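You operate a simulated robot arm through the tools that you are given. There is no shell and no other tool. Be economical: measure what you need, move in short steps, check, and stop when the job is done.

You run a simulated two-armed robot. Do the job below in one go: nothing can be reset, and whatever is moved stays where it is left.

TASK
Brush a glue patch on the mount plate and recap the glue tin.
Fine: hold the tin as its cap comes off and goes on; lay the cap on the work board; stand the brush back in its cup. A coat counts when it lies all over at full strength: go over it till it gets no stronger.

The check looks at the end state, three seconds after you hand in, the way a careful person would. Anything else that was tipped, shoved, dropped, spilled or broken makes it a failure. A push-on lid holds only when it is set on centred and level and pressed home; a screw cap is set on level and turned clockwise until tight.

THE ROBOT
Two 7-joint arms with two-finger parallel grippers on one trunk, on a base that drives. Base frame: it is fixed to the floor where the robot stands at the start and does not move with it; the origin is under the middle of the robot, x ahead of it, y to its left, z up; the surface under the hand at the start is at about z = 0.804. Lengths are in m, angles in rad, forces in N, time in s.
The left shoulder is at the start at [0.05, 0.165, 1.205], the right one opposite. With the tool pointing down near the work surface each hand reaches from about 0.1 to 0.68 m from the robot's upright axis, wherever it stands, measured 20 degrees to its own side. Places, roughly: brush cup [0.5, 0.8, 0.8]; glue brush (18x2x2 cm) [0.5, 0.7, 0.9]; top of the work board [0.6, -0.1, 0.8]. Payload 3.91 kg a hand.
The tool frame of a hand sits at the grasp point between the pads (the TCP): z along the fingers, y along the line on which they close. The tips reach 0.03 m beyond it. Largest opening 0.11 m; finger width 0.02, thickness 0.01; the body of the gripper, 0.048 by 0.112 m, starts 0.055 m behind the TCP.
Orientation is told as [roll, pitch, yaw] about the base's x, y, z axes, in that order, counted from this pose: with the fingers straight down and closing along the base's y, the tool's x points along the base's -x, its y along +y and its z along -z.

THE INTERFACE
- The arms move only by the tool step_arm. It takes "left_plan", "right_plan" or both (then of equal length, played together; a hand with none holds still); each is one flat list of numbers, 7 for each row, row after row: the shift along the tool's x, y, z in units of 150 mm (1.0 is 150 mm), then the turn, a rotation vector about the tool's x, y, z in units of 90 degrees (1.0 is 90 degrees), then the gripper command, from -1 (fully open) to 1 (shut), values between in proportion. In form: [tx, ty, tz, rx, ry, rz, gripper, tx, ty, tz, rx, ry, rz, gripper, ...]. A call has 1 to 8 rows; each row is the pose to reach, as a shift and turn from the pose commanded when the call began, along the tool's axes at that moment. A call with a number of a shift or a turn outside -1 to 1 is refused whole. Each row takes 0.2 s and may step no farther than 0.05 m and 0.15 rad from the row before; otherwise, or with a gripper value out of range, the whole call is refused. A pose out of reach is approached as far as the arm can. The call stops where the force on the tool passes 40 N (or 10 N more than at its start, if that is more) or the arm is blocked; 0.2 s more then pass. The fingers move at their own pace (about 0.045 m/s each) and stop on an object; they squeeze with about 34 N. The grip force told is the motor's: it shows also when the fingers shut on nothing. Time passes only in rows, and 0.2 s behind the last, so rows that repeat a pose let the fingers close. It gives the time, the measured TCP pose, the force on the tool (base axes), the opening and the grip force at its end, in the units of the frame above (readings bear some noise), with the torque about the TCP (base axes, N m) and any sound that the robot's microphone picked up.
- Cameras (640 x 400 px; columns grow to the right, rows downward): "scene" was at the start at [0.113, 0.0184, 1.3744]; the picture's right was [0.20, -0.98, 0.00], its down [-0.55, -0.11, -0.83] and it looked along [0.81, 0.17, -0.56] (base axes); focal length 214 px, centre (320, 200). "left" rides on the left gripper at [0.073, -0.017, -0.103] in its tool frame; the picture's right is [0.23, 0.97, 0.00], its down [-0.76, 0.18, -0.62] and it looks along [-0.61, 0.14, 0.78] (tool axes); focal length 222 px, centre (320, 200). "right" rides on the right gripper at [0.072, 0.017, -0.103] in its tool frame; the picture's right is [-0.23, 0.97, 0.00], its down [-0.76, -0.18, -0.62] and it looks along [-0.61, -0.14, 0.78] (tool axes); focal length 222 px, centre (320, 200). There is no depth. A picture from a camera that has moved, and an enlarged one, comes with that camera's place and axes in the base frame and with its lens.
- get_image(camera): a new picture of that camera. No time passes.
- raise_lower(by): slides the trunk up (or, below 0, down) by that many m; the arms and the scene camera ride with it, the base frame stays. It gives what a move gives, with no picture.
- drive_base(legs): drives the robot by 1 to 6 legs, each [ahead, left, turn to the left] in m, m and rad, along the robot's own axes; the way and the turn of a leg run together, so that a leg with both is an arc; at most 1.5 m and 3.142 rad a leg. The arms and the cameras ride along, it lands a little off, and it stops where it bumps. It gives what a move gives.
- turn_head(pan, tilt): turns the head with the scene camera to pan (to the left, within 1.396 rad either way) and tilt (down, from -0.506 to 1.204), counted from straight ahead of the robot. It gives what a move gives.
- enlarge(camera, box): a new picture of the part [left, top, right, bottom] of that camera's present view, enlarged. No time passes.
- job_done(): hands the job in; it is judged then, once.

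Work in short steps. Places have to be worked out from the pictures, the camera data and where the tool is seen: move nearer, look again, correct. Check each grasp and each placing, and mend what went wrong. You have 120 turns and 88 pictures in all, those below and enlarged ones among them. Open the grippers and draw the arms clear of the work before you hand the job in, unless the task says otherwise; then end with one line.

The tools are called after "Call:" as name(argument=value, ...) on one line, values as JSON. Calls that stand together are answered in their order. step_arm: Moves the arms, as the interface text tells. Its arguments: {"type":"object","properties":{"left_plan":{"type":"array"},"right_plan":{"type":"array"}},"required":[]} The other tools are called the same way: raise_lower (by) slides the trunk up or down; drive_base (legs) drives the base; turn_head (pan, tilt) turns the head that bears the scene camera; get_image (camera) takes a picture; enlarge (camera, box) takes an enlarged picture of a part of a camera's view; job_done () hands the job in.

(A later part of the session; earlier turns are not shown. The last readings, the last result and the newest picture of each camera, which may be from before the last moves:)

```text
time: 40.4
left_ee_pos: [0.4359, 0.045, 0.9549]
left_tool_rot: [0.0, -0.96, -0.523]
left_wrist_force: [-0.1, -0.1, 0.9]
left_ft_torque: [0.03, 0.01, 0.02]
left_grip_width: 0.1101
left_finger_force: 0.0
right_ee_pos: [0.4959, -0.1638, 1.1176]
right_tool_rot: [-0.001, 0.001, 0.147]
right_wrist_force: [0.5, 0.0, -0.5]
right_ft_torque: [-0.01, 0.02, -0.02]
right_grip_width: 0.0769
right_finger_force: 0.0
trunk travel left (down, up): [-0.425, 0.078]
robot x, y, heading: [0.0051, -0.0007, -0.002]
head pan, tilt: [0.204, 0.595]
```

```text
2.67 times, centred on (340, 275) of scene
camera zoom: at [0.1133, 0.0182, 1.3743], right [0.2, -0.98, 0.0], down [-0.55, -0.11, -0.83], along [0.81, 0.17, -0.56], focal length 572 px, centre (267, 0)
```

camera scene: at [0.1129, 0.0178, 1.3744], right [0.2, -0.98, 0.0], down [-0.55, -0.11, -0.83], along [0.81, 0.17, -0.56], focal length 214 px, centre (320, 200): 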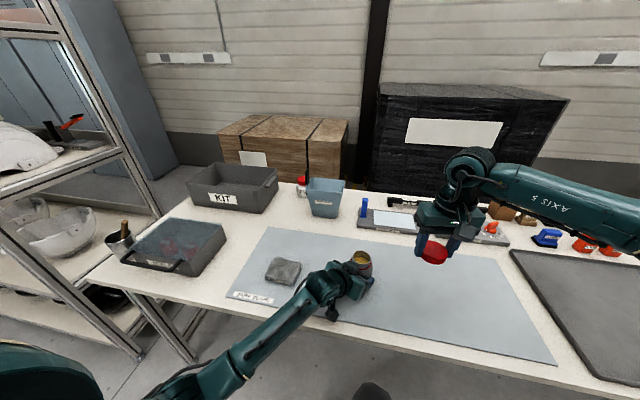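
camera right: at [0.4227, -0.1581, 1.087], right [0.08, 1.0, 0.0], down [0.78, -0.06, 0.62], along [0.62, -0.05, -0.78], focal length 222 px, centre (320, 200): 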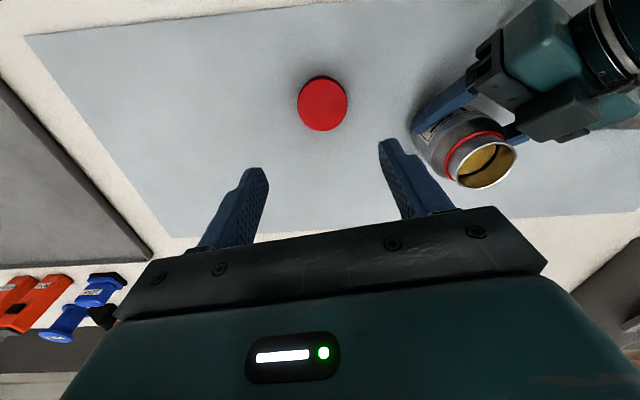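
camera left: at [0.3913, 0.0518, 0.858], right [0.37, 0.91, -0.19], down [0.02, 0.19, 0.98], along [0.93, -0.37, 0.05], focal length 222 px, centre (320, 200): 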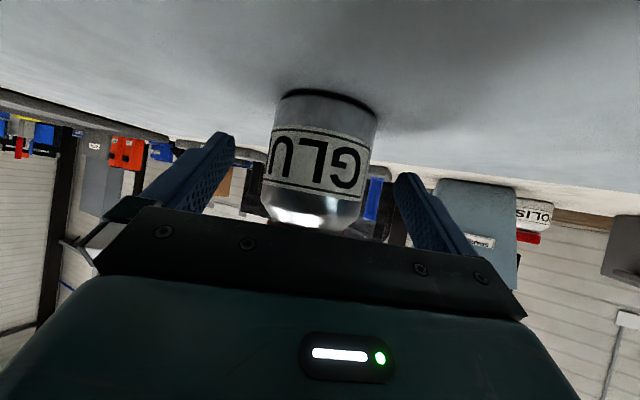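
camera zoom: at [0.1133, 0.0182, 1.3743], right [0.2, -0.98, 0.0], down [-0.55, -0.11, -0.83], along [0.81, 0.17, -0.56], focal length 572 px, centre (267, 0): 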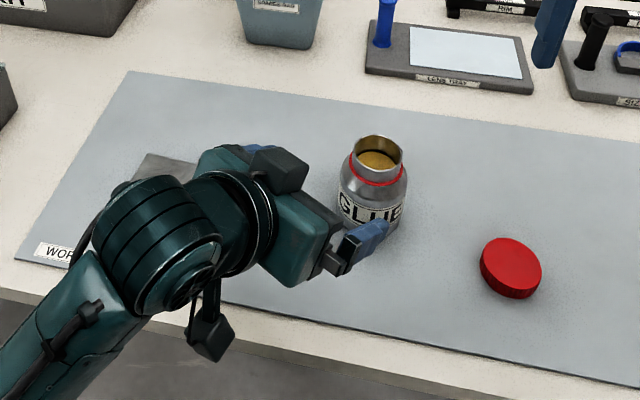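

Tin stands untouched and the cap is flat. I lift the left hand up and to the left while turning it back to point straight down.

Call:
step_arm(left_plan=[-0.046, 0.108, -0.109, -0.02, 0.0746, -0.0384, -1, -0.092, 0.217, -0.218, -0.04, 0.149, -0.0768, -1, -0.138, 0.325, -0.326, -0.06, 0.224, -0.115, -1, -0.184, 0.433, -0.435, -0.08, 0.2985, -0.1535, -1, -0.23, 0.541, -0.544, -0.1, 0.373, -0.192, -1, -0.275, 0.65, -0.653, -0.12, 0.448, -0.23, -1, -0.321, 0.758, -0.761, -0.14, 0.522, -0.269, -1, -0.367, 0.866, -0.87, -0.16, 0.597, -0.307, -1])

Call:
get_image(camera="left")

```text
time: 42.2
left_ee_pos: [0.4374, 0.197, 1.0742]
left_tool_rot: [0.001, 0.003, 0.002]
left_wrist_force: [-0.9, 0.1, -0.3]
left_ft_torque: [0.0, 0.01, 0.01]
left_grip_width: 0.1101
left_finger_force: 0.1
right_ee_pos: [0.4942, -0.1628, 1.1168]
right_tool_rot: [0.001, 0.001, 0.148]
right_wrist_force: [-0.3, 0.2, -0.9]
right_ft_torque: [0.01, 0.03, 0.0]
right_grip_width: 0.0772
right_finger_force: 0.1
trunk travel left (down, up): [-0.425, 0.078]
robot x, y, heading: [-0.001, -0.0003, 0.003]
head pan, tilt: [0.204, 0.595]
```

```text
62 pictures are left
camera left: at [0.3635, 0.1787, 1.1774], right [-0.23, 0.97, 0.0], down [0.76, 0.18, 0.62], along [0.6, 0.14, -0.78], focal length 222 px, centre (320, 200)
```

left: 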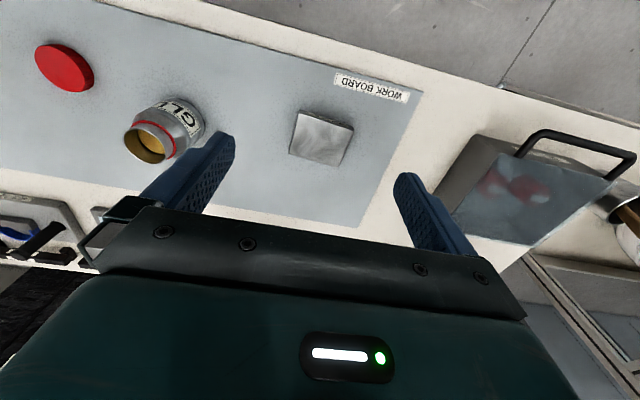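

No special mark shows on the plate, so the whole top face is to be coated. I drive 0.42 m to the left for the brush, with both hands high.

Call:
drive_base(legs=[[0, 0.42, 0]])

Call:
get_image(camera="left")

Call:
get_image(camera="scene")

```text
time: 46.4
left_ee_pos: [0.4381, 0.6154, 1.0737]
left_tool_rot: [-0.002, 0.0, -0.001]
left_wrist_force: [-0.1, -0.4, -0.4]
left_ft_torque: [0.01, 0.0, -0.01]
left_grip_width: 0.1099
left_finger_force: 0.1
right_ee_pos: [0.4961, 0.2557, 1.1174]
right_tool_rot: [0.0, 0.0, 0.145]
right_wrist_force: [0.5, 0.3, 0.1]
right_ft_torque: [0.0, -0.02, 0.01]
right_grip_width: 0.0769
right_finger_force: 0.0
trunk travel left (down, up): [-0.425, 0.078]
robot x, y, heading: [0.0023, 0.422, -0.003]
head pan, tilt: [0.204, 0.595]
```

```text
61 pictures are left
camera left: at [0.3644, 0.5982, 1.1773], right [-0.23, 0.97, 0.0], down [0.76, 0.18, 0.62], along [0.61, 0.14, -0.78], focal length 222 px, centre (320, 200)
```

left: 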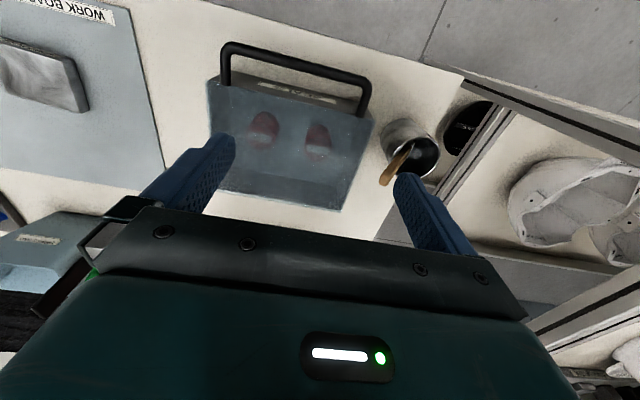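

```text
60 pictures are left
camera scene: at [0.1136, 0.4389, 1.3744], right [0.2, -0.98, 0.0], down [-0.55, -0.11, -0.83], along [0.81, 0.17, -0.56], focal length 214 px, centre (320, 200)
```

scene: 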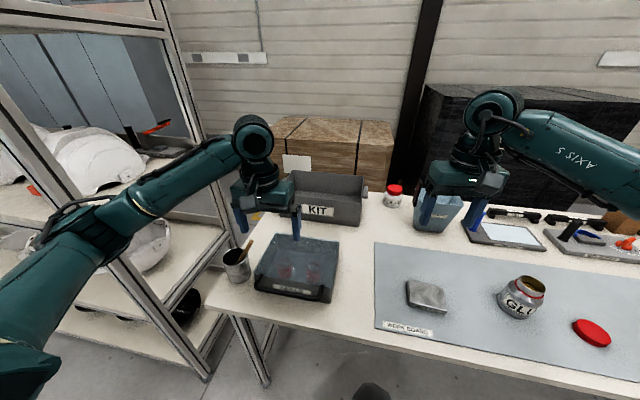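

Now I see the brush leaning in the cup. I enlarge it in both views.

Call:
enlarge(camera="scene", box=[200, 225, 280, 295])

Call:
enlarge(camera="left", box=[350, 100, 450, 200])

```text
5.71 times, centred on (240, 260) of scene
camera zoom: at [0.1136, 0.4389, 1.3744], right [0.2, -0.98, 0.0], down [-0.55, -0.11, -0.83], along [0.81, 0.17, -0.56], focal length 1226 px, centre (777, -143)
```

zoom: 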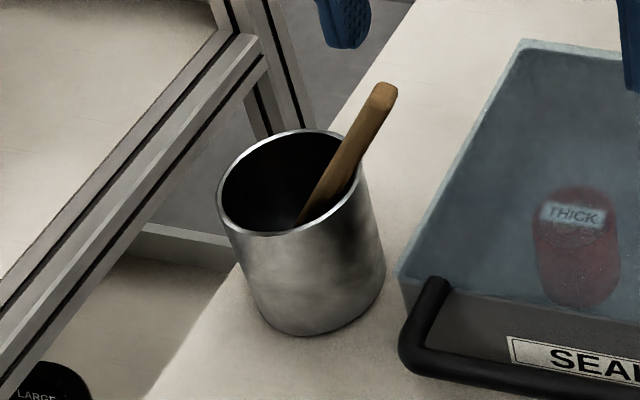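

```text
4.00 times, centred on (400, 150) of left
camera zoom: at [0.3644, 0.5982, 1.1773], right [-0.23, 0.97, 0.0], down [0.76, 0.18, 0.62], along [0.61, 0.14, -0.78], focal length 888 px, centre (0, 400)
```

zoom: 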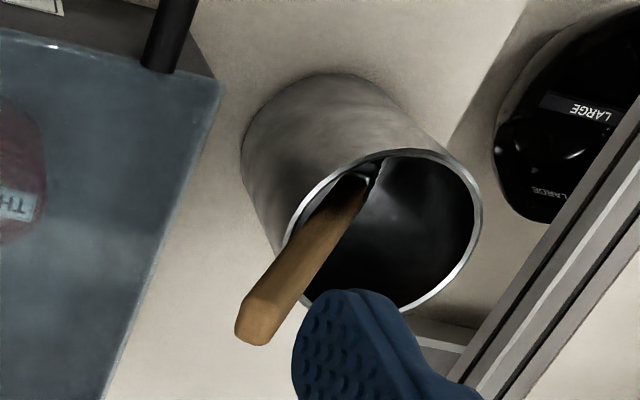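

Triangulation: handle tip about [0.500,0.716,0.941], leaning about 31° toward -y; cup rim centre about [0.488,0.777,0.875]. I'll line the left tool up with the handle, closing along x, 0.1 m short of the grasp.

Call:
step_arm(left_plan=[-0.077, 0.073, 0.08, -0.0237, -0.0237, -0.0886, -1, -0.153, 0.147, 0.16, -0.0474, -0.0474, -0.1772, -1, -0.23, 0.22, 0.24, -0.0711, -0.0711, -0.2657, -1, -0.307, 0.293, 0.325, -0.0949, -0.0949, -0.3543, -1, -0.383, 0.367, 0.406, -0.1186, -0.1186, -0.4429, -1, -0.46, 0.44, 0.487, -0.1423, -0.1423, -0.5315, -1])

Call:
step_arm(left_plan=[0, 0, 0, -0.0237, -0.0237, -0.0887, -1, 0, 0, 0, -0.0475, -0.0475, -0.1774, -1, 0, 0, 0, -0.0712, -0.0712, -0.2661, -1, 0, 0, 0, -0.095, -0.095, -0.3548, -1, 0, 0, 0, -0.1187, -0.1187, -0.4435, -1])

Call:
get_image(camera="left")

Call:
enlarge(camera="scene", box=[180, 190, 300, 295])

```text
time: 47.8
left_ee_pos: [0.5064, 0.6816, 1.0014]
left_tool_rot: [0.11, -0.286, 0.826]
left_wrist_force: [0.0, 0.4, -0.5]
left_ft_torque: [0.04, -0.02, -0.01]
left_grip_width: 0.1099
left_finger_force: 0.1
right_ee_pos: [0.4959, 0.2552, 1.1181]
right_tool_rot: [0.002, 0.0, 0.144]
right_wrist_force: [-0.3, -0.4, 0.7]
right_ft_torque: [0.0, 0.03, 0.02]
right_grip_width: 0.0773
right_finger_force: 0.1
trunk travel left (down, up): [-0.425, 0.078]
robot x, y, heading: [0.0003, 0.42, -0.001]
head pan, tilt: [0.204, 0.595]
```

```text
time: 49.0
left_ee_pos: [0.5075, 0.6812, 1.0008]
left_tool_rot: [-0.003, -0.525, 1.572]
left_wrist_force: [0.0, -0.4, 0.9]
left_ft_torque: [0.0, -0.03, 0.0]
left_grip_width: 0.1102
left_finger_force: 0.0
right_ee_pos: [0.4972, 0.2557, 1.1172]
right_tool_rot: [0.002, 0.001, 0.145]
right_wrist_force: [-0.1, -0.7, 0.2]
right_ft_torque: [0.01, 0.01, 0.01]
right_grip_width: 0.077
right_finger_force: 0.1
trunk travel left (down, up): [-0.425, 0.078]
robot x, y, heading: [0.0046, 0.4222, -0.0]
head pan, tilt: [0.204, 0.595]
```

```text
57 pictures are left
camera left: at [0.5231, 0.5664, 1.0541], right [-0.97, -0.2, -0.11], down [-0.18, 0.35, 0.92], along [-0.14, 0.92, -0.37], focal length 222 px, centre (320, 200)
```

left: 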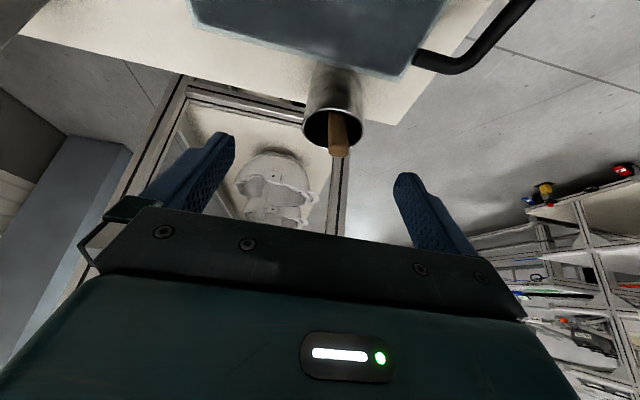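

```text
3.81 times, centred on (240, 242) of scene
camera zoom: at [0.1136, 0.4386, 1.3744], right [0.2, -0.98, 0.0], down [-0.55, -0.11, -0.83], along [0.81, 0.17, -0.56], focal length 817 px, centre (625, 38)
```

zoom: 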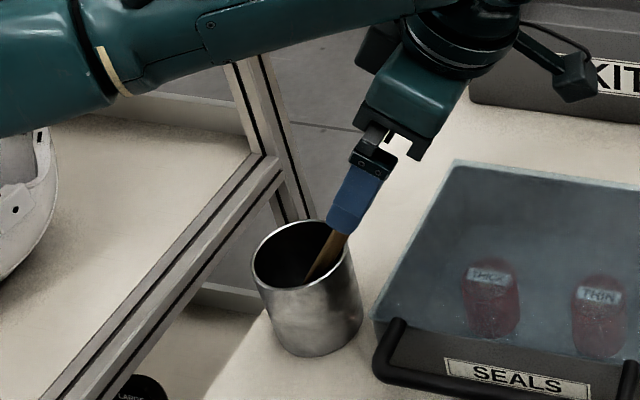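

The handle lies about 15 mm to the tool's +y side. I correct that, narrow the fingers a little, and advance along the handle.

Call:
step_arm(left_plan=[-0.01, 0.103, 0, 0, 0, 0, -0.27, -0.01, 0.103, 0, 0, 0, 0, -0.27, -0.01, 0.103, 0.2, 0, 0, 0, -0.27, -0.01, 0.103, 0.4, 0, 0, 0, -0.27])

Call:
enlarge(camera="left", box=[240, 50, 400, 210])

```text
time: 50.0
left_ee_pos: [0.4914, 0.7121, 0.9506]
left_tool_rot: [-0.001, -0.521, 1.571]
left_wrist_force: [-0.2, 0.9, -0.1]
left_ft_torque: [0.02, 0.03, 0.0]
left_grip_width: 0.0698
left_finger_force: 0.0
right_ee_pos: [0.4963, 0.2565, 1.1183]
right_tool_rot: [-0.001, -0.001, 0.146]
right_wrist_force: [-0.4, 0.6, 0.1]
right_ft_torque: [0.0, -0.03, 0.03]
right_grip_width: 0.0771
right_finger_force: 0.1
trunk travel left (down, up): [-0.425, 0.078]
robot x, y, heading: [-0.0002, 0.4213, -0.005]
head pan, tilt: [0.204, 0.595]
```

```text
2.50 times, centred on (320, 130) of left
camera zoom: at [0.5075, 0.5983, 1.0035], right [-0.97, -0.2, -0.11], down [-0.18, 0.35, 0.92], along [-0.14, 0.92, -0.38], focal length 555 px, centre (320, 375)
```

zoom: 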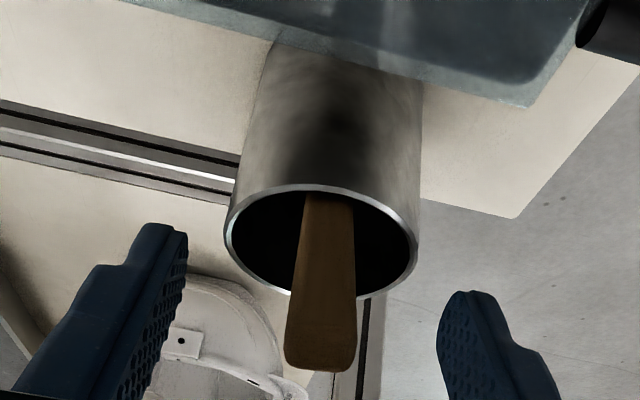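

The handle tip is centred at the TCP. I advance another 33 mm and close.

Call:
step_arm(left_plan=[0, 0, 0.11, 0, 0, 0, -0.27, 0, 0, 0.22, 0, 0, 0, -0.27, 0, 0, 0.22, 0, 0, 0, 0.3, 0, 0, 0.22, 0, 0, 0, 1, 0, 0, 0.22, 0, 0, 0, 1, 0, 0, 0.22, 0, 0, 0, 1])

Call:
get_image(camera="left")

```text
time: 51.4
left_ee_pos: [0.491, 0.7292, 0.9198]
left_tool_rot: [0.0, -0.522, 1.569]
left_wrist_force: [-2.8, 0.2, 0.5]
left_ft_torque: [-0.12, 0.26, 0.19]
left_grip_width: 0.0151
left_finger_force: 34.2
right_ee_pos: [0.496, 0.2567, 1.1188]
right_tool_rot: [0.0, 0.0, 0.144]
right_wrist_force: [0.0, 0.3, 0.3]
right_ft_torque: [-0.02, -0.01, 0.01]
right_grip_width: 0.077
right_finger_force: 0.0
trunk travel left (down, up): [-0.425, 0.078]
robot x, y, heading: [0.0018, 0.4183, 0.002]
head pan, tilt: [0.204, 0.595]
```

```text
54 pictures are left
camera left: at [0.507, 0.6141, 0.9747], right [-0.97, -0.2, -0.11], down [-0.18, 0.35, 0.92], along [-0.14, 0.92, -0.37], focal length 222 px, centre (320, 200)
```

left: 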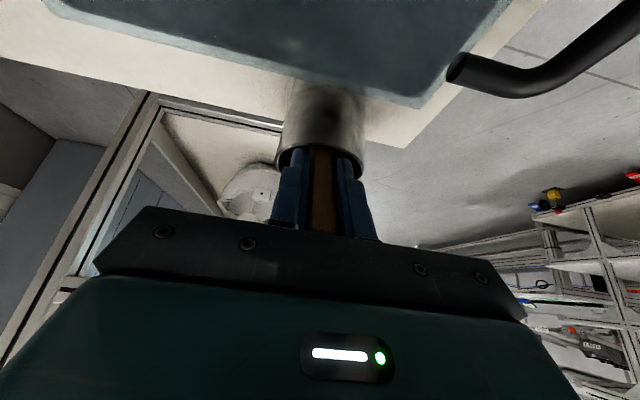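

The brush is gripped (15 mm). I draw it out along its own axis, easing slightly away from the rim.

Call:
step_arm(left_plan=[-0.015, 0, -0.05, 0, 0, 0, 1, -0.02, 0, -0.15, 0, 0, 0, 1, -0.02, 0, -0.29, 0, 0, 0, 1, -0.02, 0, -0.43, 0, 0, 0, 1, -0.02, 0, -0.57, 0, 0, 0, 1, -0.02, 0, -0.71, 0, 0, 0, 1, -0.02, 0, -0.85, 0, 0, 0, 1, -0.02, 0, -1, 0, 0, 0, 1])

Call:
get_image(camera="scene")

Call:
get_image(camera="left")

```text
time: 53.2
left_ee_pos: [0.4897, 0.6559, 1.053]
left_tool_rot: [0.0, -0.524, 1.568]
left_wrist_force: [-0.1, 0.9, -0.9]
left_ft_torque: [0.0, -0.01, 0.02]
left_grip_width: 0.0151
left_finger_force: 34.0
right_ee_pos: [0.4962, 0.2565, 1.1182]
right_tool_rot: [0.002, 0.001, 0.144]
right_wrist_force: [-0.3, 0.6, 0.5]
right_ft_torque: [0.02, 0.04, -0.02]
right_grip_width: 0.0769
right_finger_force: 0.0
trunk travel left (down, up): [-0.425, 0.078]
robot x, y, heading: [-0.0055, 0.4194, -0.002]
head pan, tilt: [0.204, 0.595]
```

```text
53 pictures are left
camera scene: at [0.1134, 0.4384, 1.3744], right [0.2, -0.98, 0.0], down [-0.55, -0.11, -0.83], along [0.81, 0.17, -0.56], focal length 214 px, centre (320, 200)
```

scene: 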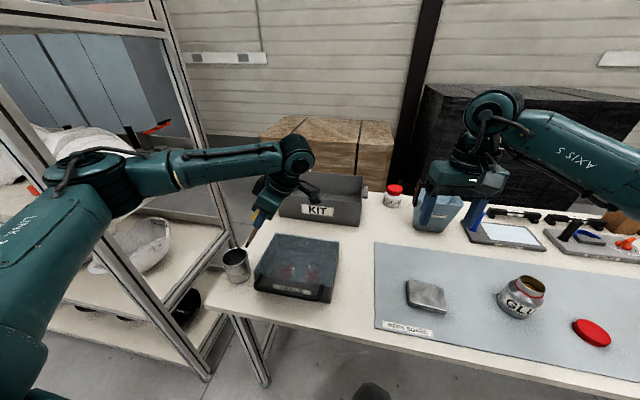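

```text
52 pictures are left
camera left: at [0.5066, 0.5414, 1.106], right [-0.97, -0.2, -0.11], down [-0.18, 0.35, 0.92], along [-0.14, 0.92, -0.37], focal length 222 px, centre (320, 200)
```

left: 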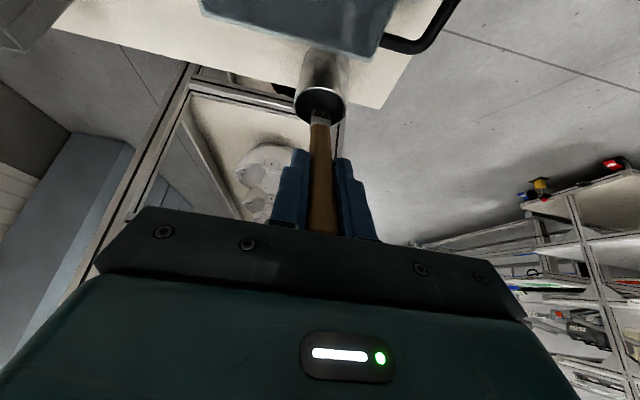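

The brush is out and clear of the rim. I lift 60 mm more and tilt it upright.

Call:
step_arm(left_plan=[-0.1, 0, -0.174, 0, 0, 0, 1, -0.2, 0, -0.347, 0, 0, 0, 1, -0.2, 0, -0.347, 0, 0.084, 0, 1, -0.2, 0, -0.347, 0, 0.167, 0, 1, -0.2, 0, -0.347, 0, 0.25, 0, 1, -0.2, 0, -0.347, 0, 0.333, 0, 1])

Call:
drive_base(legs=[[0, -0.42, 0]])

Call:
get_image(camera="scene")

Call:
get_image(camera="left")

```text
time: 54.6
left_ee_pos: [0.4912, 0.6572, 1.1119]
left_tool_rot: [0.0, 0.001, 1.571]
left_wrist_force: [-0.7, -0.1, 0.0]
left_ft_torque: [-0.03, -0.03, -0.02]
left_grip_width: 0.015
left_finger_force: 33.6
right_ee_pos: [0.4957, 0.2566, 1.1167]
right_tool_rot: [0.001, 0.0, 0.145]
right_wrist_force: [-0.6, 0.5, 0.4]
right_ft_torque: [-0.02, -0.01, -0.01]
right_grip_width: 0.0768
right_finger_force: 0.0
trunk travel left (down, up): [-0.425, 0.078]
robot x, y, heading: [-0.0017, 0.4175, -0.004]
head pan, tilt: [0.204, 0.595]
```

```text
time: 58.9
left_ee_pos: [0.4906, 0.235, 1.1127]
left_tool_rot: [0.001, 0.001, 1.573]
left_wrist_force: [-0.9, -0.4, 0.3]
left_ft_torque: [-0.01, 0.03, -0.01]
left_grip_width: 0.0148
left_finger_force: 34.0
right_ee_pos: [0.4947, -0.1665, 1.1175]
right_tool_rot: [0.001, 0.001, 0.146]
right_wrist_force: [-1.0, 0.7, -0.4]
right_ft_torque: [0.01, 0.01, 0.02]
right_grip_width: 0.0768
right_finger_force: 0.1
trunk travel left (down, up): [-0.425, 0.078]
robot x, y, heading: [-0.0011, -0.0019, -0.003]
head pan, tilt: [0.204, 0.595]
```

```text
51 pictures are left
camera scene: at [0.113, 0.015, 1.3744], right [0.2, -0.98, 0.0], down [-0.55, -0.11, -0.83], along [0.81, 0.17, -0.56], focal length 214 px, centre (320, 200)
```

scene: 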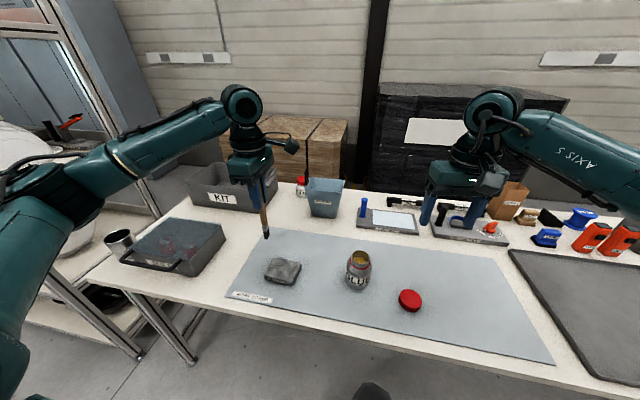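

```text
50 pictures are left
camera left: at [0.5066, 0.1615, 1.2161], right [-0.97, -0.23, 0.0], down [-0.18, 0.76, 0.62], along [-0.14, 0.61, -0.78], focal length 222 px, centre (320, 200)
```

left: 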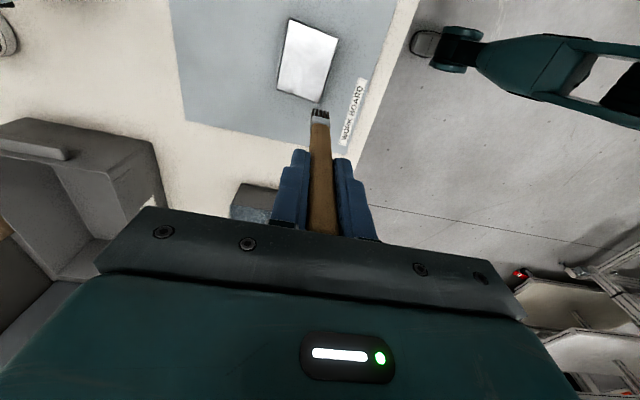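

Back in front of the board. I enlarge the brush to find its tip.

Call:
enlarge(camera="scene", box=[220, 170, 340, 300])

Call:
enlarge(camera="left", box=[260, 0, 380, 140])

```text
3.08 times, centred on (280, 235) of scene
camera zoom: at [0.113, 0.015, 1.3744], right [0.2, -0.98, 0.0], down [-0.55, -0.11, -0.83], along [0.81, 0.17, -0.56], focal length 660 px, centre (443, 92)
```

zoom: 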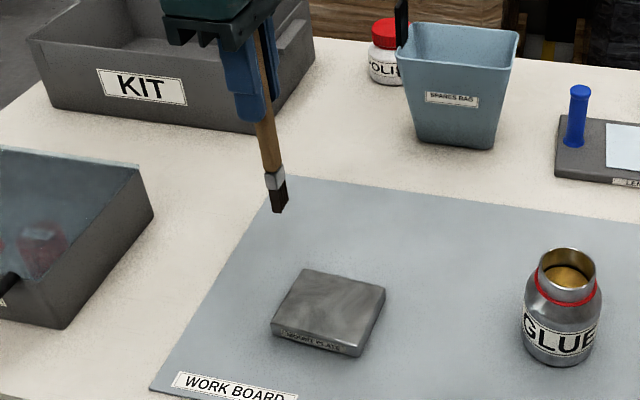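

```text
2.86 times, centred on (320, 70) of left
camera zoom: at [0.5066, 0.1615, 1.2161], right [-0.97, -0.23, 0.0], down [-0.18, 0.76, 0.62], along [-0.14, 0.61, -0.78], focal length 635 px, centre (320, 571)
```

zoom: 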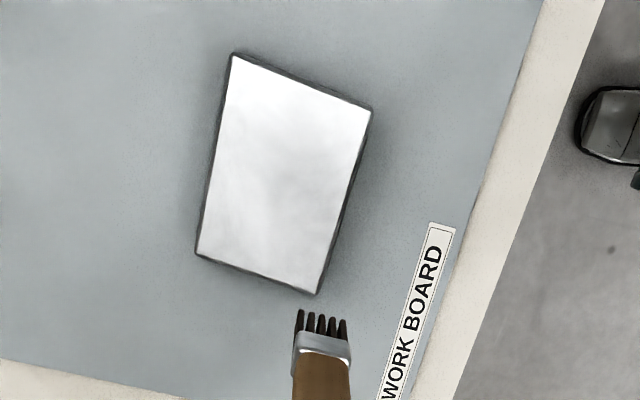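

Bristle tip is about 0.142 m below the TCP; plate centre about [0.515,0.217], roughly 71 × 93 mm, and its top about z 0.815–0.82. I move the right hand out of the way and carry the brush over the tin mouth.

Call:
step_arm(left_plan=[0.22, -0.042, 0, 0, 0, 0, 1, 0.433, -0.083, 0, 0, 0, 0, 1, 0.65, -0.125, 0, 0, 0, 0, 1, 0.867, -0.167, 0, 0, 0, 0, 1], right_plan=[0, -0.25, -0.05, 0, 0, 0, -0.4, 0, -0.5, -0.1, 0, 0, 0, -0.4, 0, -0.75, -0.1, 0, 0, 0, -0.4, 0, -1, -0.1, 0, 0, 0, -0.4])

Call:
step_arm(left_plan=[0.2, -0.04, 0, 0, 0, 0, 1, 0.4, -0.08, 0, 0, 0, 0, 1, 0.6, -0.12, 0, 0, 0, 0, 1, 0.787, -0.16, 0, 0, 0, 0, 1])

Call:
enlarge(camera="scene", box=[300, 190, 420, 300])

Call:
enlarge(camera="left", box=[250, 0, 410, 140])

```text
time: 59.9
left_ee_pos: [0.5168, 0.1041, 1.112]
left_tool_rot: [0.001, -0.001, 1.573]
left_wrist_force: [-0.3, 0.1, -0.4]
left_ft_torque: [-0.01, -0.01, -0.01]
left_grip_width: 0.0151
left_finger_force: 33.9
right_ee_pos: [0.517, -0.3167, 1.1309]
right_tool_rot: [0.001, -0.001, 0.148]
right_wrist_force: [0.3, -0.7, -0.6]
right_ft_torque: [0.04, -0.02, -0.02]
right_grip_width: 0.0771
right_finger_force: 0.1
trunk travel left (down, up): [-0.425, 0.078]
robot x, y, heading: [0.0011, -0.0039, 0.0]
head pan, tilt: [0.204, 0.595]
```

```text
time: 60.9
left_ee_pos: [0.5403, -0.0136, 1.1125]
left_tool_rot: [0.0, 0.0, 1.572]
left_wrist_force: [-0.2, -0.5, -1.3]
left_ft_torque: [0.03, -0.04, -0.03]
left_grip_width: 0.015
left_finger_force: 33.9
right_ee_pos: [0.5174, -0.3157, 1.1309]
right_tool_rot: [0.003, -0.001, 0.147]
right_wrist_force: [0.2, -1.0, 0.1]
right_ft_torque: [0.0, 0.0, 0.03]
right_grip_width: 0.0772
right_finger_force: 0.0
trunk travel left (down, up): [-0.425, 0.078]
robot x, y, heading: [0.0, -0.0026, 0.001]
head pan, tilt: [0.204, 0.595]
```

```text
3.64 times, centred on (360, 245) of scene
camera zoom: at [0.113, 0.0146, 1.3744], right [0.2, -0.98, 0.0], down [-0.55, -0.11, -0.83], along [0.81, 0.17, -0.56], focal length 780 px, centre (174, 36)
```

zoom: 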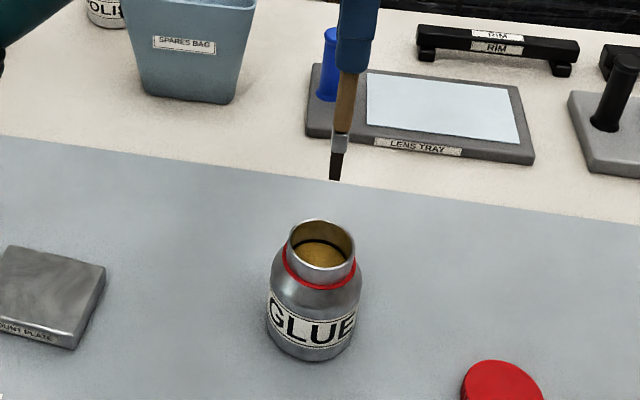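

```text
2.86 times, centred on (330, 70) of left
camera zoom: at [0.5564, -0.087, 1.2161], right [-0.97, -0.23, 0.0], down [-0.18, 0.76, 0.62], along [-0.14, 0.61, -0.78], focal length 635 px, centre (291, 571)
```

zoom: 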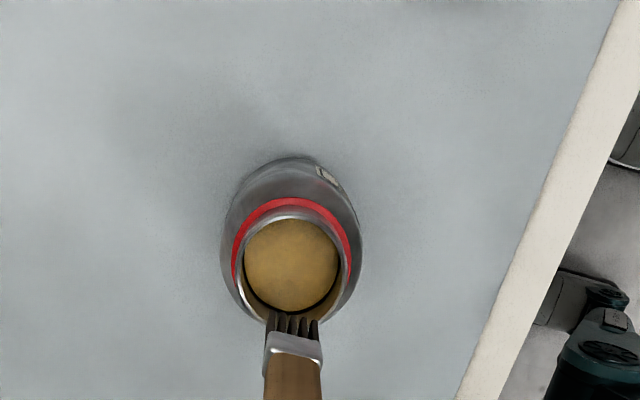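

The brush is lined up over the mouth (tip about [0.540,-0.015,0.970]). I dip to tip z about 0.856.

Call:
step_arm(left_plan=[-0.01, 0, 0.2, 0, 0, 0, 1, -0.01, 0, 0.4, 0, 0, 0, 1, -0.01, 0, 0.6, 0, 0, 0, 1, -0.01, 0, 0.76, 0, 0, 0, 1])

Call:
enlarge(camera="scene", box=[330, 215, 394, 265])

Call:
enlarge(camera="left", box=[270, 70, 390, 180])

```text
time: 61.9
left_ee_pos: [0.539, -0.0135, 1.0038]
left_tool_rot: [-0.013, 0.006, 1.571]
left_wrist_force: [0.3, -0.2, 39.0]
left_ft_torque: [-0.12, -0.04, 0.01]
left_grip_width: 0.0141
left_finger_force: 31.8
right_ee_pos: [0.5147, -0.315, 1.1331]
right_tool_rot: [0.001, -0.004, 0.147]
right_wrist_force: [1.6, 0.3, 0.3]
right_ft_torque: [0.05, -0.01, 0.0]
right_grip_width: 0.077
right_finger_force: 0.1
trunk travel left (down, up): [-0.425, 0.078]
robot x, y, heading: [-0.0009, -0.0025, 0.004]
head pan, tilt: [0.204, 0.595]
```

```text
8.00 times, centred on (362, 240) of scene
camera zoom: at [0.1097, 0.0152, 1.3755], right [0.2, -0.98, 0.0], down [-0.55, -0.11, -0.83], along [0.81, 0.17, -0.56], focal length 1716 px, centre (-16, -120)
```

zoom: 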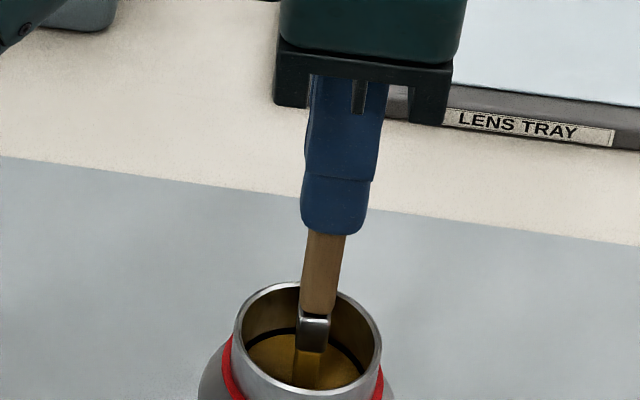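

```text
3.64 times, centred on (330, 125) of left
camera zoom: at [0.5537, -0.0867, 1.1089], right [-0.97, -0.23, -0.01], down [-0.18, 0.77, 0.62], along [-0.13, 0.6, -0.79], focal length 808 px, centre (284, 473)
```

zoom: 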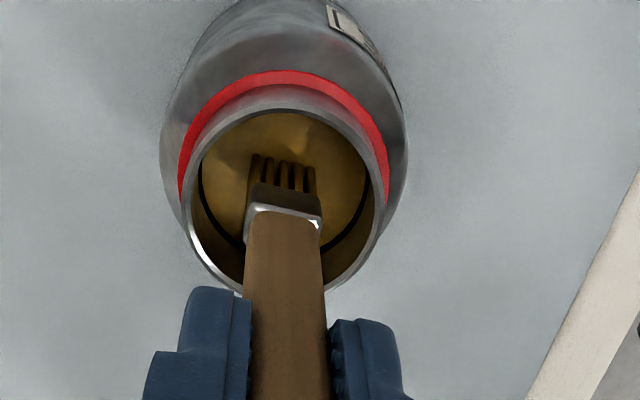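

The bristles hit the glue floor with 39 N; they look coated. I ease up gently, then raise the brush out and look at it.

Call:
step_arm(left_plan=[0, 0, -0.03, 0, 0, 0, 1, 0, 0, -0.1, 0, 0, 0, 1, 0, 0, -0.3, 0, 0, 0, 1, 0, 0, -0.5, 0, 0, 0, 1, 0, 0, -0.7, 0, 0, 0, 1, 0, 0, -0.74, 0, 0, 0, 1])

Call:
enlarge(camera="scene", box=[300, 190, 420, 300])

Call:
enlarge(camera="left", box=[250, 0, 410, 140])

```text
time: 63.3
left_ee_pos: [0.5407, -0.0118, 1.109]
left_tool_rot: [-0.001, -0.002, 1.572]
left_wrist_force: [0.1, -0.4, -0.5]
left_ft_torque: [-0.04, 0.01, 0.0]
left_grip_width: 0.0152
left_finger_force: 33.7
right_ee_pos: [0.5178, -0.3136, 1.1309]
right_tool_rot: [0.0, -0.001, 0.146]
right_wrist_force: [-0.2, 0.1, -0.3]
right_ft_torque: [0.02, 0.0, -0.02]
right_grip_width: 0.0771
right_finger_force: 0.0
trunk travel left (down, up): [-0.425, 0.078]
robot x, y, heading: [-0.0024, -0.0015, 0.001]
head pan, tilt: [0.204, 0.595]
```

```text
3.64 times, centred on (360, 245) of scene
camera zoom: at [0.1131, 0.0152, 1.3743], right [0.2, -0.98, 0.0], down [-0.55, -0.11, -0.83], along [0.81, 0.17, -0.56], focal length 780 px, centre (174, 36)
```

zoom: 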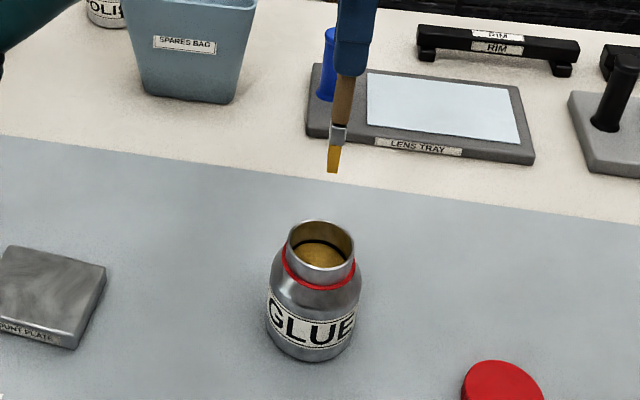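

```text
2.86 times, centred on (330, 70) of left
camera zoom: at [0.5567, -0.0854, 1.2134], right [-0.97, -0.23, 0.0], down [-0.18, 0.76, 0.62], along [-0.14, 0.61, -0.78], focal length 635 px, centre (291, 571)
```

zoom: 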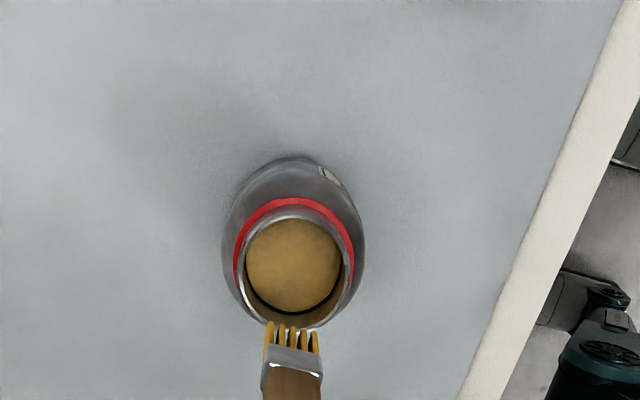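

Bristles are yellow with glue; the brush slid about 7 mm up in the grip, so the tip is now about 0.135 below the TCP. I carry it over the plate centre.

Call:
step_arm(left_plan=[-0.25, 0.03, 0, 0, 0, 0, 1, -0.51, 0.06, 0, 0, 0, 0, 1, -0.767, 0.09, 0, 0, 0, 0, 1])

Call:
step_arm(left_plan=[-0.25, 0.03, 0, 0, 0, 0, 1, -0.51, 0.06, 0.1, 0, 0, 0, 1, -0.767, 0.09, 0.3, 0, 0, 0, 1, -0.767, 0.09, 0.6, 0, 0, 0, 1, -0.767, 0.09, 0.87, 0, 0, 0, 1])

Call:
enlarge(camera="scene", box=[240, 210, 340, 290])

Call:
enlarge(camera="left", box=[240, 40, 400, 180])

```text
time: 64.1
left_ee_pos: [0.5258, 0.1022, 1.1101]
left_tool_rot: [0.001, 0.002, 1.572]
left_wrist_force: [-1.1, -0.5, -0.3]
left_ft_torque: [0.03, 0.03, -0.02]
left_grip_width: 0.015
left_finger_force: 34.2
right_ee_pos: [0.5188, -0.3141, 1.1321]
right_tool_rot: [0.001, -0.001, 0.146]
right_wrist_force: [-1.0, 0.1, 0.3]
right_ft_torque: [0.01, -0.02, -0.02]
right_grip_width: 0.0769
right_finger_force: 0.0
trunk travel left (down, up): [-0.425, 0.078]
robot x, y, heading: [0.0004, -0.0033, -0.001]
head pan, tilt: [0.204, 0.595]
```

```text
time: 65.3
left_ee_pos: [0.5117, 0.219, 0.9785]
left_tool_rot: [-0.001, 0.002, 1.572]
left_wrist_force: [0.3, -0.3, -0.7]
left_ft_torque: [0.01, 0.01, -0.01]
left_grip_width: 0.0151
left_finger_force: 34.6
right_ee_pos: [0.5169, -0.3146, 1.1307]
right_tool_rot: [0.001, 0.001, 0.149]
right_wrist_force: [-0.6, 0.3, -0.2]
right_ft_torque: [0.02, -0.04, 0.01]
right_grip_width: 0.0772
right_finger_force: 0.0
trunk travel left (down, up): [-0.425, 0.078]
robot x, y, heading: [0.0017, -0.0038, -0.0]
head pan, tilt: [0.204, 0.595]
```

```text
5.00 times, centred on (290, 250) of scene
camera zoom: at [0.1132, 0.0156, 1.3744], right [0.2, -0.98, 0.0], down [-0.55, -0.11, -0.83], along [0.81, 0.17, -0.56], focal length 1072 px, centre (470, -50)
```

zoom: 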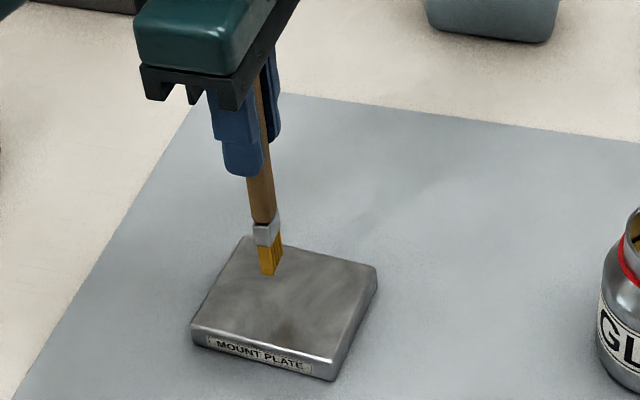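

```text
2.86 times, centred on (320, 110) of left
camera zoom: at [0.529, 0.1463, 1.0822], right [-0.97, -0.23, 0.0], down [-0.18, 0.76, 0.62], along [-0.14, 0.61, -0.78], focal length 635 px, centre (320, 457)
```

zoom: 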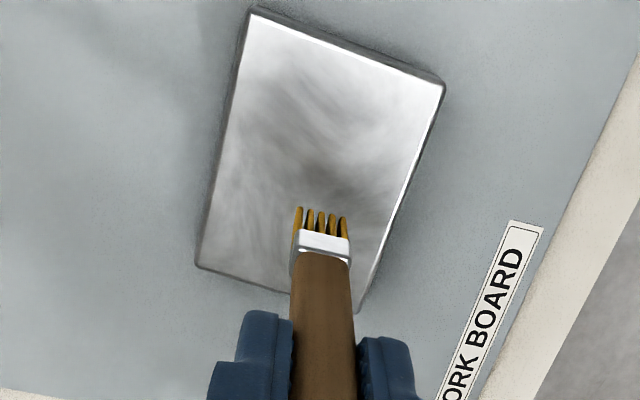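

Plate: centre [0.515,0.217], half-sizes about 35 × 46 mm, turned 4°; bristle tip about [0.512,0.223,0.842]. I lower carefully to find contact.

Call:
step_arm(left_plan=[0, 0, 0.06, 0, 0, 0, 1, 0, 0, 0.1, 0, 0, 0, 1, 0, 0, 0.11, 0, 0, 0, 1, 0, 0, 0.12, 0, 0, 0, 1])

```text
time: 66.3
left_ee_pos: [0.5128, 0.2164, 0.9606]
left_tool_rot: [0.001, 0.001, 1.574]
left_wrist_force: [1.5, -0.4, 0.4]
left_ft_torque: [-0.02, 0.02, 0.0]
left_grip_width: 0.0147
left_finger_force: 33.9
right_ee_pos: [0.5166, -0.3152, 1.1325]
right_tool_rot: [0.0, 0.001, 0.147]
right_wrist_force: [0.1, -0.8, 0.5]
right_ft_torque: [-0.04, 0.02, -0.01]
right_grip_width: 0.0769
right_finger_force: 0.0
trunk travel left (down, up): [-0.425, 0.078]
robot x, y, heading: [0.0017, -0.0038, 0.003]
head pan, tilt: [0.204, 0.595]
```

Call:
step_arm(left_plan=[0, 0, 0.007, 0, 0, 0, 1, 0, 0, 0.014, 0, 0, 0, 1, 0, 0, 0.02, 0, 0, 0, 1])

Call:
enlarge(camera="scene", box=[250, 225, 330, 290])

```text
time: 67.1
left_ee_pos: [0.5115, 0.2187, 0.9576]
left_tool_rot: [0.0, 0.0, 1.572]
left_wrist_force: [-0.3, 0.0, 0.9]
left_ft_torque: [-0.01, 0.0, 0.01]
left_grip_width: 0.0147
left_finger_force: 33.7
right_ee_pos: [0.517, -0.3142, 1.1298]
right_tool_rot: [0.003, -0.001, 0.145]
right_wrist_force: [0.8, 0.5, 0.2]
right_ft_torque: [0.02, 0.03, 0.0]
right_grip_width: 0.0768
right_finger_force: 0.0
trunk travel left (down, up): [-0.425, 0.078]
robot x, y, heading: [-0.0002, -0.0035, 0.004]
head pan, tilt: [0.204, 0.595]
```

```text
6.15 times, centred on (290, 258) of scene
camera zoom: at [0.113, 0.0152, 1.3744], right [0.2, -0.98, 0.0], down [-0.55, -0.11, -0.83], along [0.81, 0.17, -0.56], focal length 1320 px, centre (505, -154)
```

zoom: 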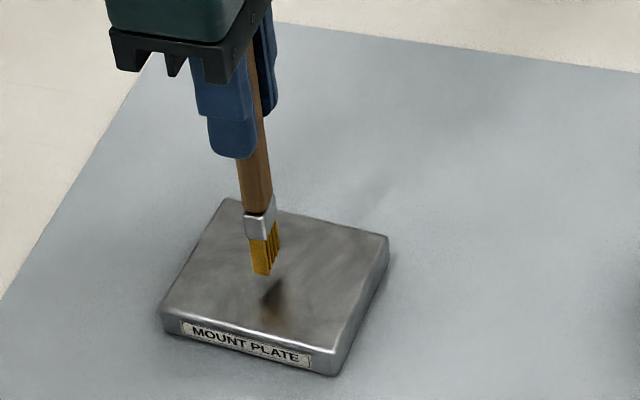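

The reflection shows a gap of about 5 mm still. I continue downward.

Call:
step_arm(left_plan=[0, 0, 0.01, 0, 0, 0, 1, 0, 0, 0.02, 0, 0, 0, 1, 0, 0, 0.027, 0, 0, 0, 1])

```text
time: 67.9
left_ee_pos: [0.5126, 0.2177, 0.9553]
left_tool_rot: [-0.001, 0.0, 1.573]
left_wrist_force: [0.3, -0.5, 0.0]
left_ft_torque: [0.01, 0.0, 0.01]
left_grip_width: 0.0149
left_finger_force: 34.1
right_ee_pos: [0.5178, -0.3157, 1.1311]
right_tool_rot: [0.0, 0.0, 0.147]
right_wrist_force: [-0.3, -0.3, 0.0]
right_ft_torque: [0.04, -0.02, 0.01]
right_grip_width: 0.077
right_finger_force: 0.0
trunk travel left (down, up): [-0.425, 0.078]
robot x, y, heading: [0.0021, -0.0014, 0.002]
head pan, tilt: [0.204, 0.595]
```

Call:
step_arm(left_plan=[0, 0, 0.007, 0, 0, 0, 1, 0, 0, 0.014, 0, 0, 0, 1])

Call:
enlarge(camera="scene", box=[250, 225, 330, 290])

```text
time: 68.5
left_ee_pos: [0.5128, 0.2176, 0.9521]
left_tool_rot: [0.0, 0.001, 1.572]
left_wrist_force: [0.2, 0.6, 0.3]
left_ft_torque: [-0.02, 0.01, 0.02]
left_grip_width: 0.0152
left_finger_force: 34.0
right_ee_pos: [0.5172, -0.3162, 1.1307]
right_tool_rot: [-0.001, -0.001, 0.146]
right_wrist_force: [0.0, -0.2, -0.1]
right_ft_torque: [-0.01, -0.01, 0.02]
right_grip_width: 0.0768
right_finger_force: 0.1
trunk travel left (down, up): [-0.425, 0.078]
robot x, y, heading: [-0.0028, 0.0, -0.001]
head pan, tilt: [0.204, 0.595]
```

```text
6.15 times, centred on (290, 258) of scene
camera zoom: at [0.113, 0.0152, 1.3744], right [0.2, -0.98, 0.0], down [-0.55, -0.11, -0.83], along [0.81, 0.17, -0.56], focal length 1320 px, centre (505, -154)
```

zoom: 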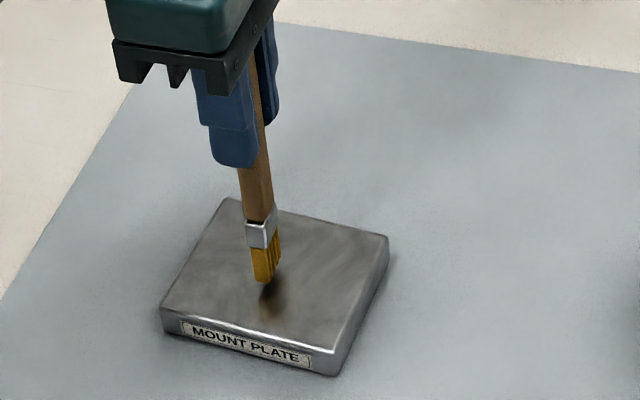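

Nearly touching. I go another 2 mm in small steps.

Call:
step_arm(left_plan=[0, 0, 0.005, 0, 0, 0, 1, 0, 0, 0.01, 0, 0, 0, 1, 0, 0, 0.014, 0, 0, 0, 1])

```text
time: 69.3
left_ee_pos: [0.5127, 0.2175, 0.9495]
left_tool_rot: [0.001, 0.001, 1.571]
left_wrist_force: [0.0, -0.2, -0.8]
left_ft_torque: [0.01, 0.0, 0.0]
left_grip_width: 0.015
left_finger_force: 33.8
right_ee_pos: [0.5173, -0.3165, 1.1309]
right_tool_rot: [-0.001, -0.001, 0.146]
right_wrist_force: [0.2, -0.3, -0.7]
right_ft_torque: [0.03, 0.0, -0.04]
right_grip_width: 0.0769
right_finger_force: 0.0
trunk travel left (down, up): [-0.425, 0.078]
robot x, y, heading: [-0.0017, -0.0023, 0.001]
head pan, tilt: [0.204, 0.595]
```

Call:
step_arm(left_plan=[0, 0, 0.006, 0, 0, 0, 1, 0, 0, 0.012, 0, 0, 0, 1, 0, 0, 0.018, 0, 0, 0, 1])

Call:
enlarge(camera="scene", box=[250, 225, 330, 290])

```text
time: 70.1
left_ee_pos: [0.5127, 0.2169, 0.9457]
left_tool_rot: [0.0, 0.001, 1.572]
left_wrist_force: [-0.7, -0.6, -0.1]
left_ft_torque: [0.0, -0.02, 0.01]
left_grip_width: 0.015
left_finger_force: 34.3
right_ee_pos: [0.5165, -0.3151, 1.1316]
right_tool_rot: [0.0, 0.0, 0.146]
right_wrist_force: [-0.7, 0.8, -0.2]
right_ft_torque: [-0.01, -0.01, -0.01]
right_grip_width: 0.077
right_finger_force: 0.0
trunk travel left (down, up): [-0.425, 0.078]
robot x, y, heading: [0.0048, 0.0004, 0.0]
head pan, tilt: [0.204, 0.595]
```

```text
6.15 times, centred on (290, 258) of scene
camera zoom: at [0.113, 0.0152, 1.3744], right [0.2, -0.98, 0.0], down [-0.55, -0.11, -0.83], along [0.81, 0.17, -0.56], focal length 1320 px, centre (505, -154)
```

zoom: 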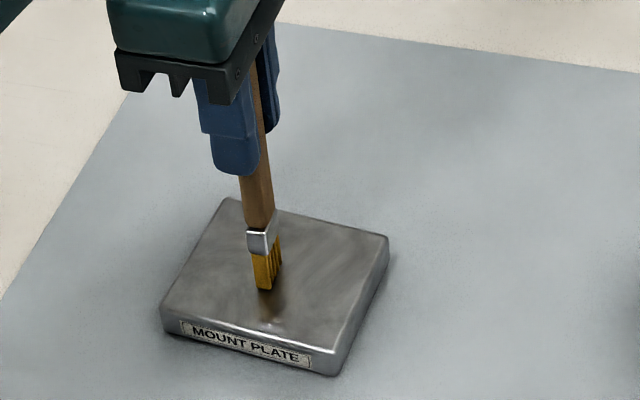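

The bristles now meet their reflection, but with no force yet. Slightly lower.

Call:
step_arm(left_plan=[0, 0, 0.005, 0, 0, 0, 1, 0, 0, 0.01, 0, 0, 0, 1, 0, 0, 0.013, 0, 0, 0, 1])

```text
time: 70.9
left_ee_pos: [0.5114, 0.2175, 0.9466]
left_tool_rot: [-0.002, -0.001, 1.572]
left_wrist_force: [0.2, 0.4, 3.4]
left_ft_torque: [0.08, 0.01, 0.03]
left_grip_width: 0.0151
left_finger_force: 33.9
right_ee_pos: [0.5169, -0.3152, 1.1309]
right_tool_rot: [0.003, 0.001, 0.148]
right_wrist_force: [0.1, 0.2, -0.6]
right_ft_torque: [0.02, -0.02, 0.02]
right_grip_width: 0.077
right_finger_force: 0.0
trunk travel left (down, up): [-0.425, 0.078]
robot x, y, heading: [-0.0023, -0.001, -0.001]
head pan, tilt: [0.204, 0.595]
```

Contact at 3.4 N. Now a first stroke along the plate's long axis through the middle, then a look.

Call:
step_arm(left_plan=[-0.12, -0.0084, 0, 0, 0, 0, 1, -0.239, -0.0168, 0, 0, 0, 0, 1, -0.08, -0.0056, 0, 0, 0, 0, 1, 0.08, 0.0056, 0, 0, 0, 0, 1, 0.239, 0.0168, 0, 0, 0, 0, 1, 0.293, 0.0205, 0, 0, 0, 0, 1, 0.133, 0.0093, 0, 0, 0, 0, 1, 0, 0, 0, 0, 0, 0, 1])

Call:
enlarge(camera="scene", box=[250, 225, 330, 290])

Call:
enlarge(camera="left", box=[240, 40, 400, 180])

```text
time: 72.7
left_ee_pos: [0.5126, 0.2166, 0.9453]
left_tool_rot: [-0.001, 0.001, 1.57]
left_wrist_force: [-0.5, -1.5, 8.1]
left_ft_torque: [-0.32, 0.04, -0.02]
left_grip_width: 0.0152
left_finger_force: 34.1
right_ee_pos: [0.5159, -0.3164, 1.133]
right_tool_rot: [0.002, -0.001, 0.147]
right_wrist_force: [-0.1, 1.1, 0.3]
right_ft_torque: [-0.01, -0.01, 0.01]
right_grip_width: 0.0771
right_finger_force: 0.1
trunk travel left (down, up): [-0.425, 0.078]
robot x, y, heading: [-0.0014, -0.002, 0.001]
head pan, tilt: [0.204, 0.595]
```

```text
6.15 times, centred on (290, 258) of scene
camera zoom: at [0.1122, 0.0147, 1.3745], right [0.2, -0.98, 0.0], down [-0.55, -0.11, -0.83], along [0.81, 0.17, -0.56], focal length 1320 px, centre (505, -154)
```

zoom: 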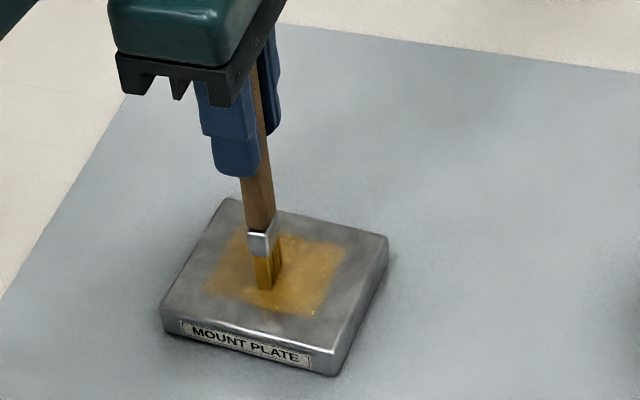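

```text
2.86 times, centred on (320, 110) of left
camera zoom: at [0.5285, 0.1446, 1.0496], right [-0.97, -0.23, 0.0], down [-0.18, 0.76, 0.62], along [-0.14, 0.61, -0.78], focal length 635 px, centre (320, 457)
```

zoom: 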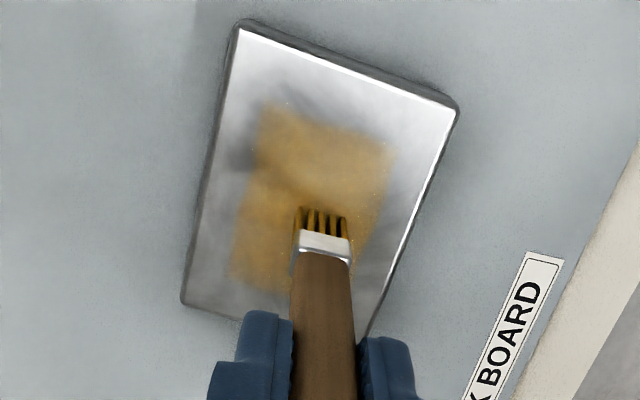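

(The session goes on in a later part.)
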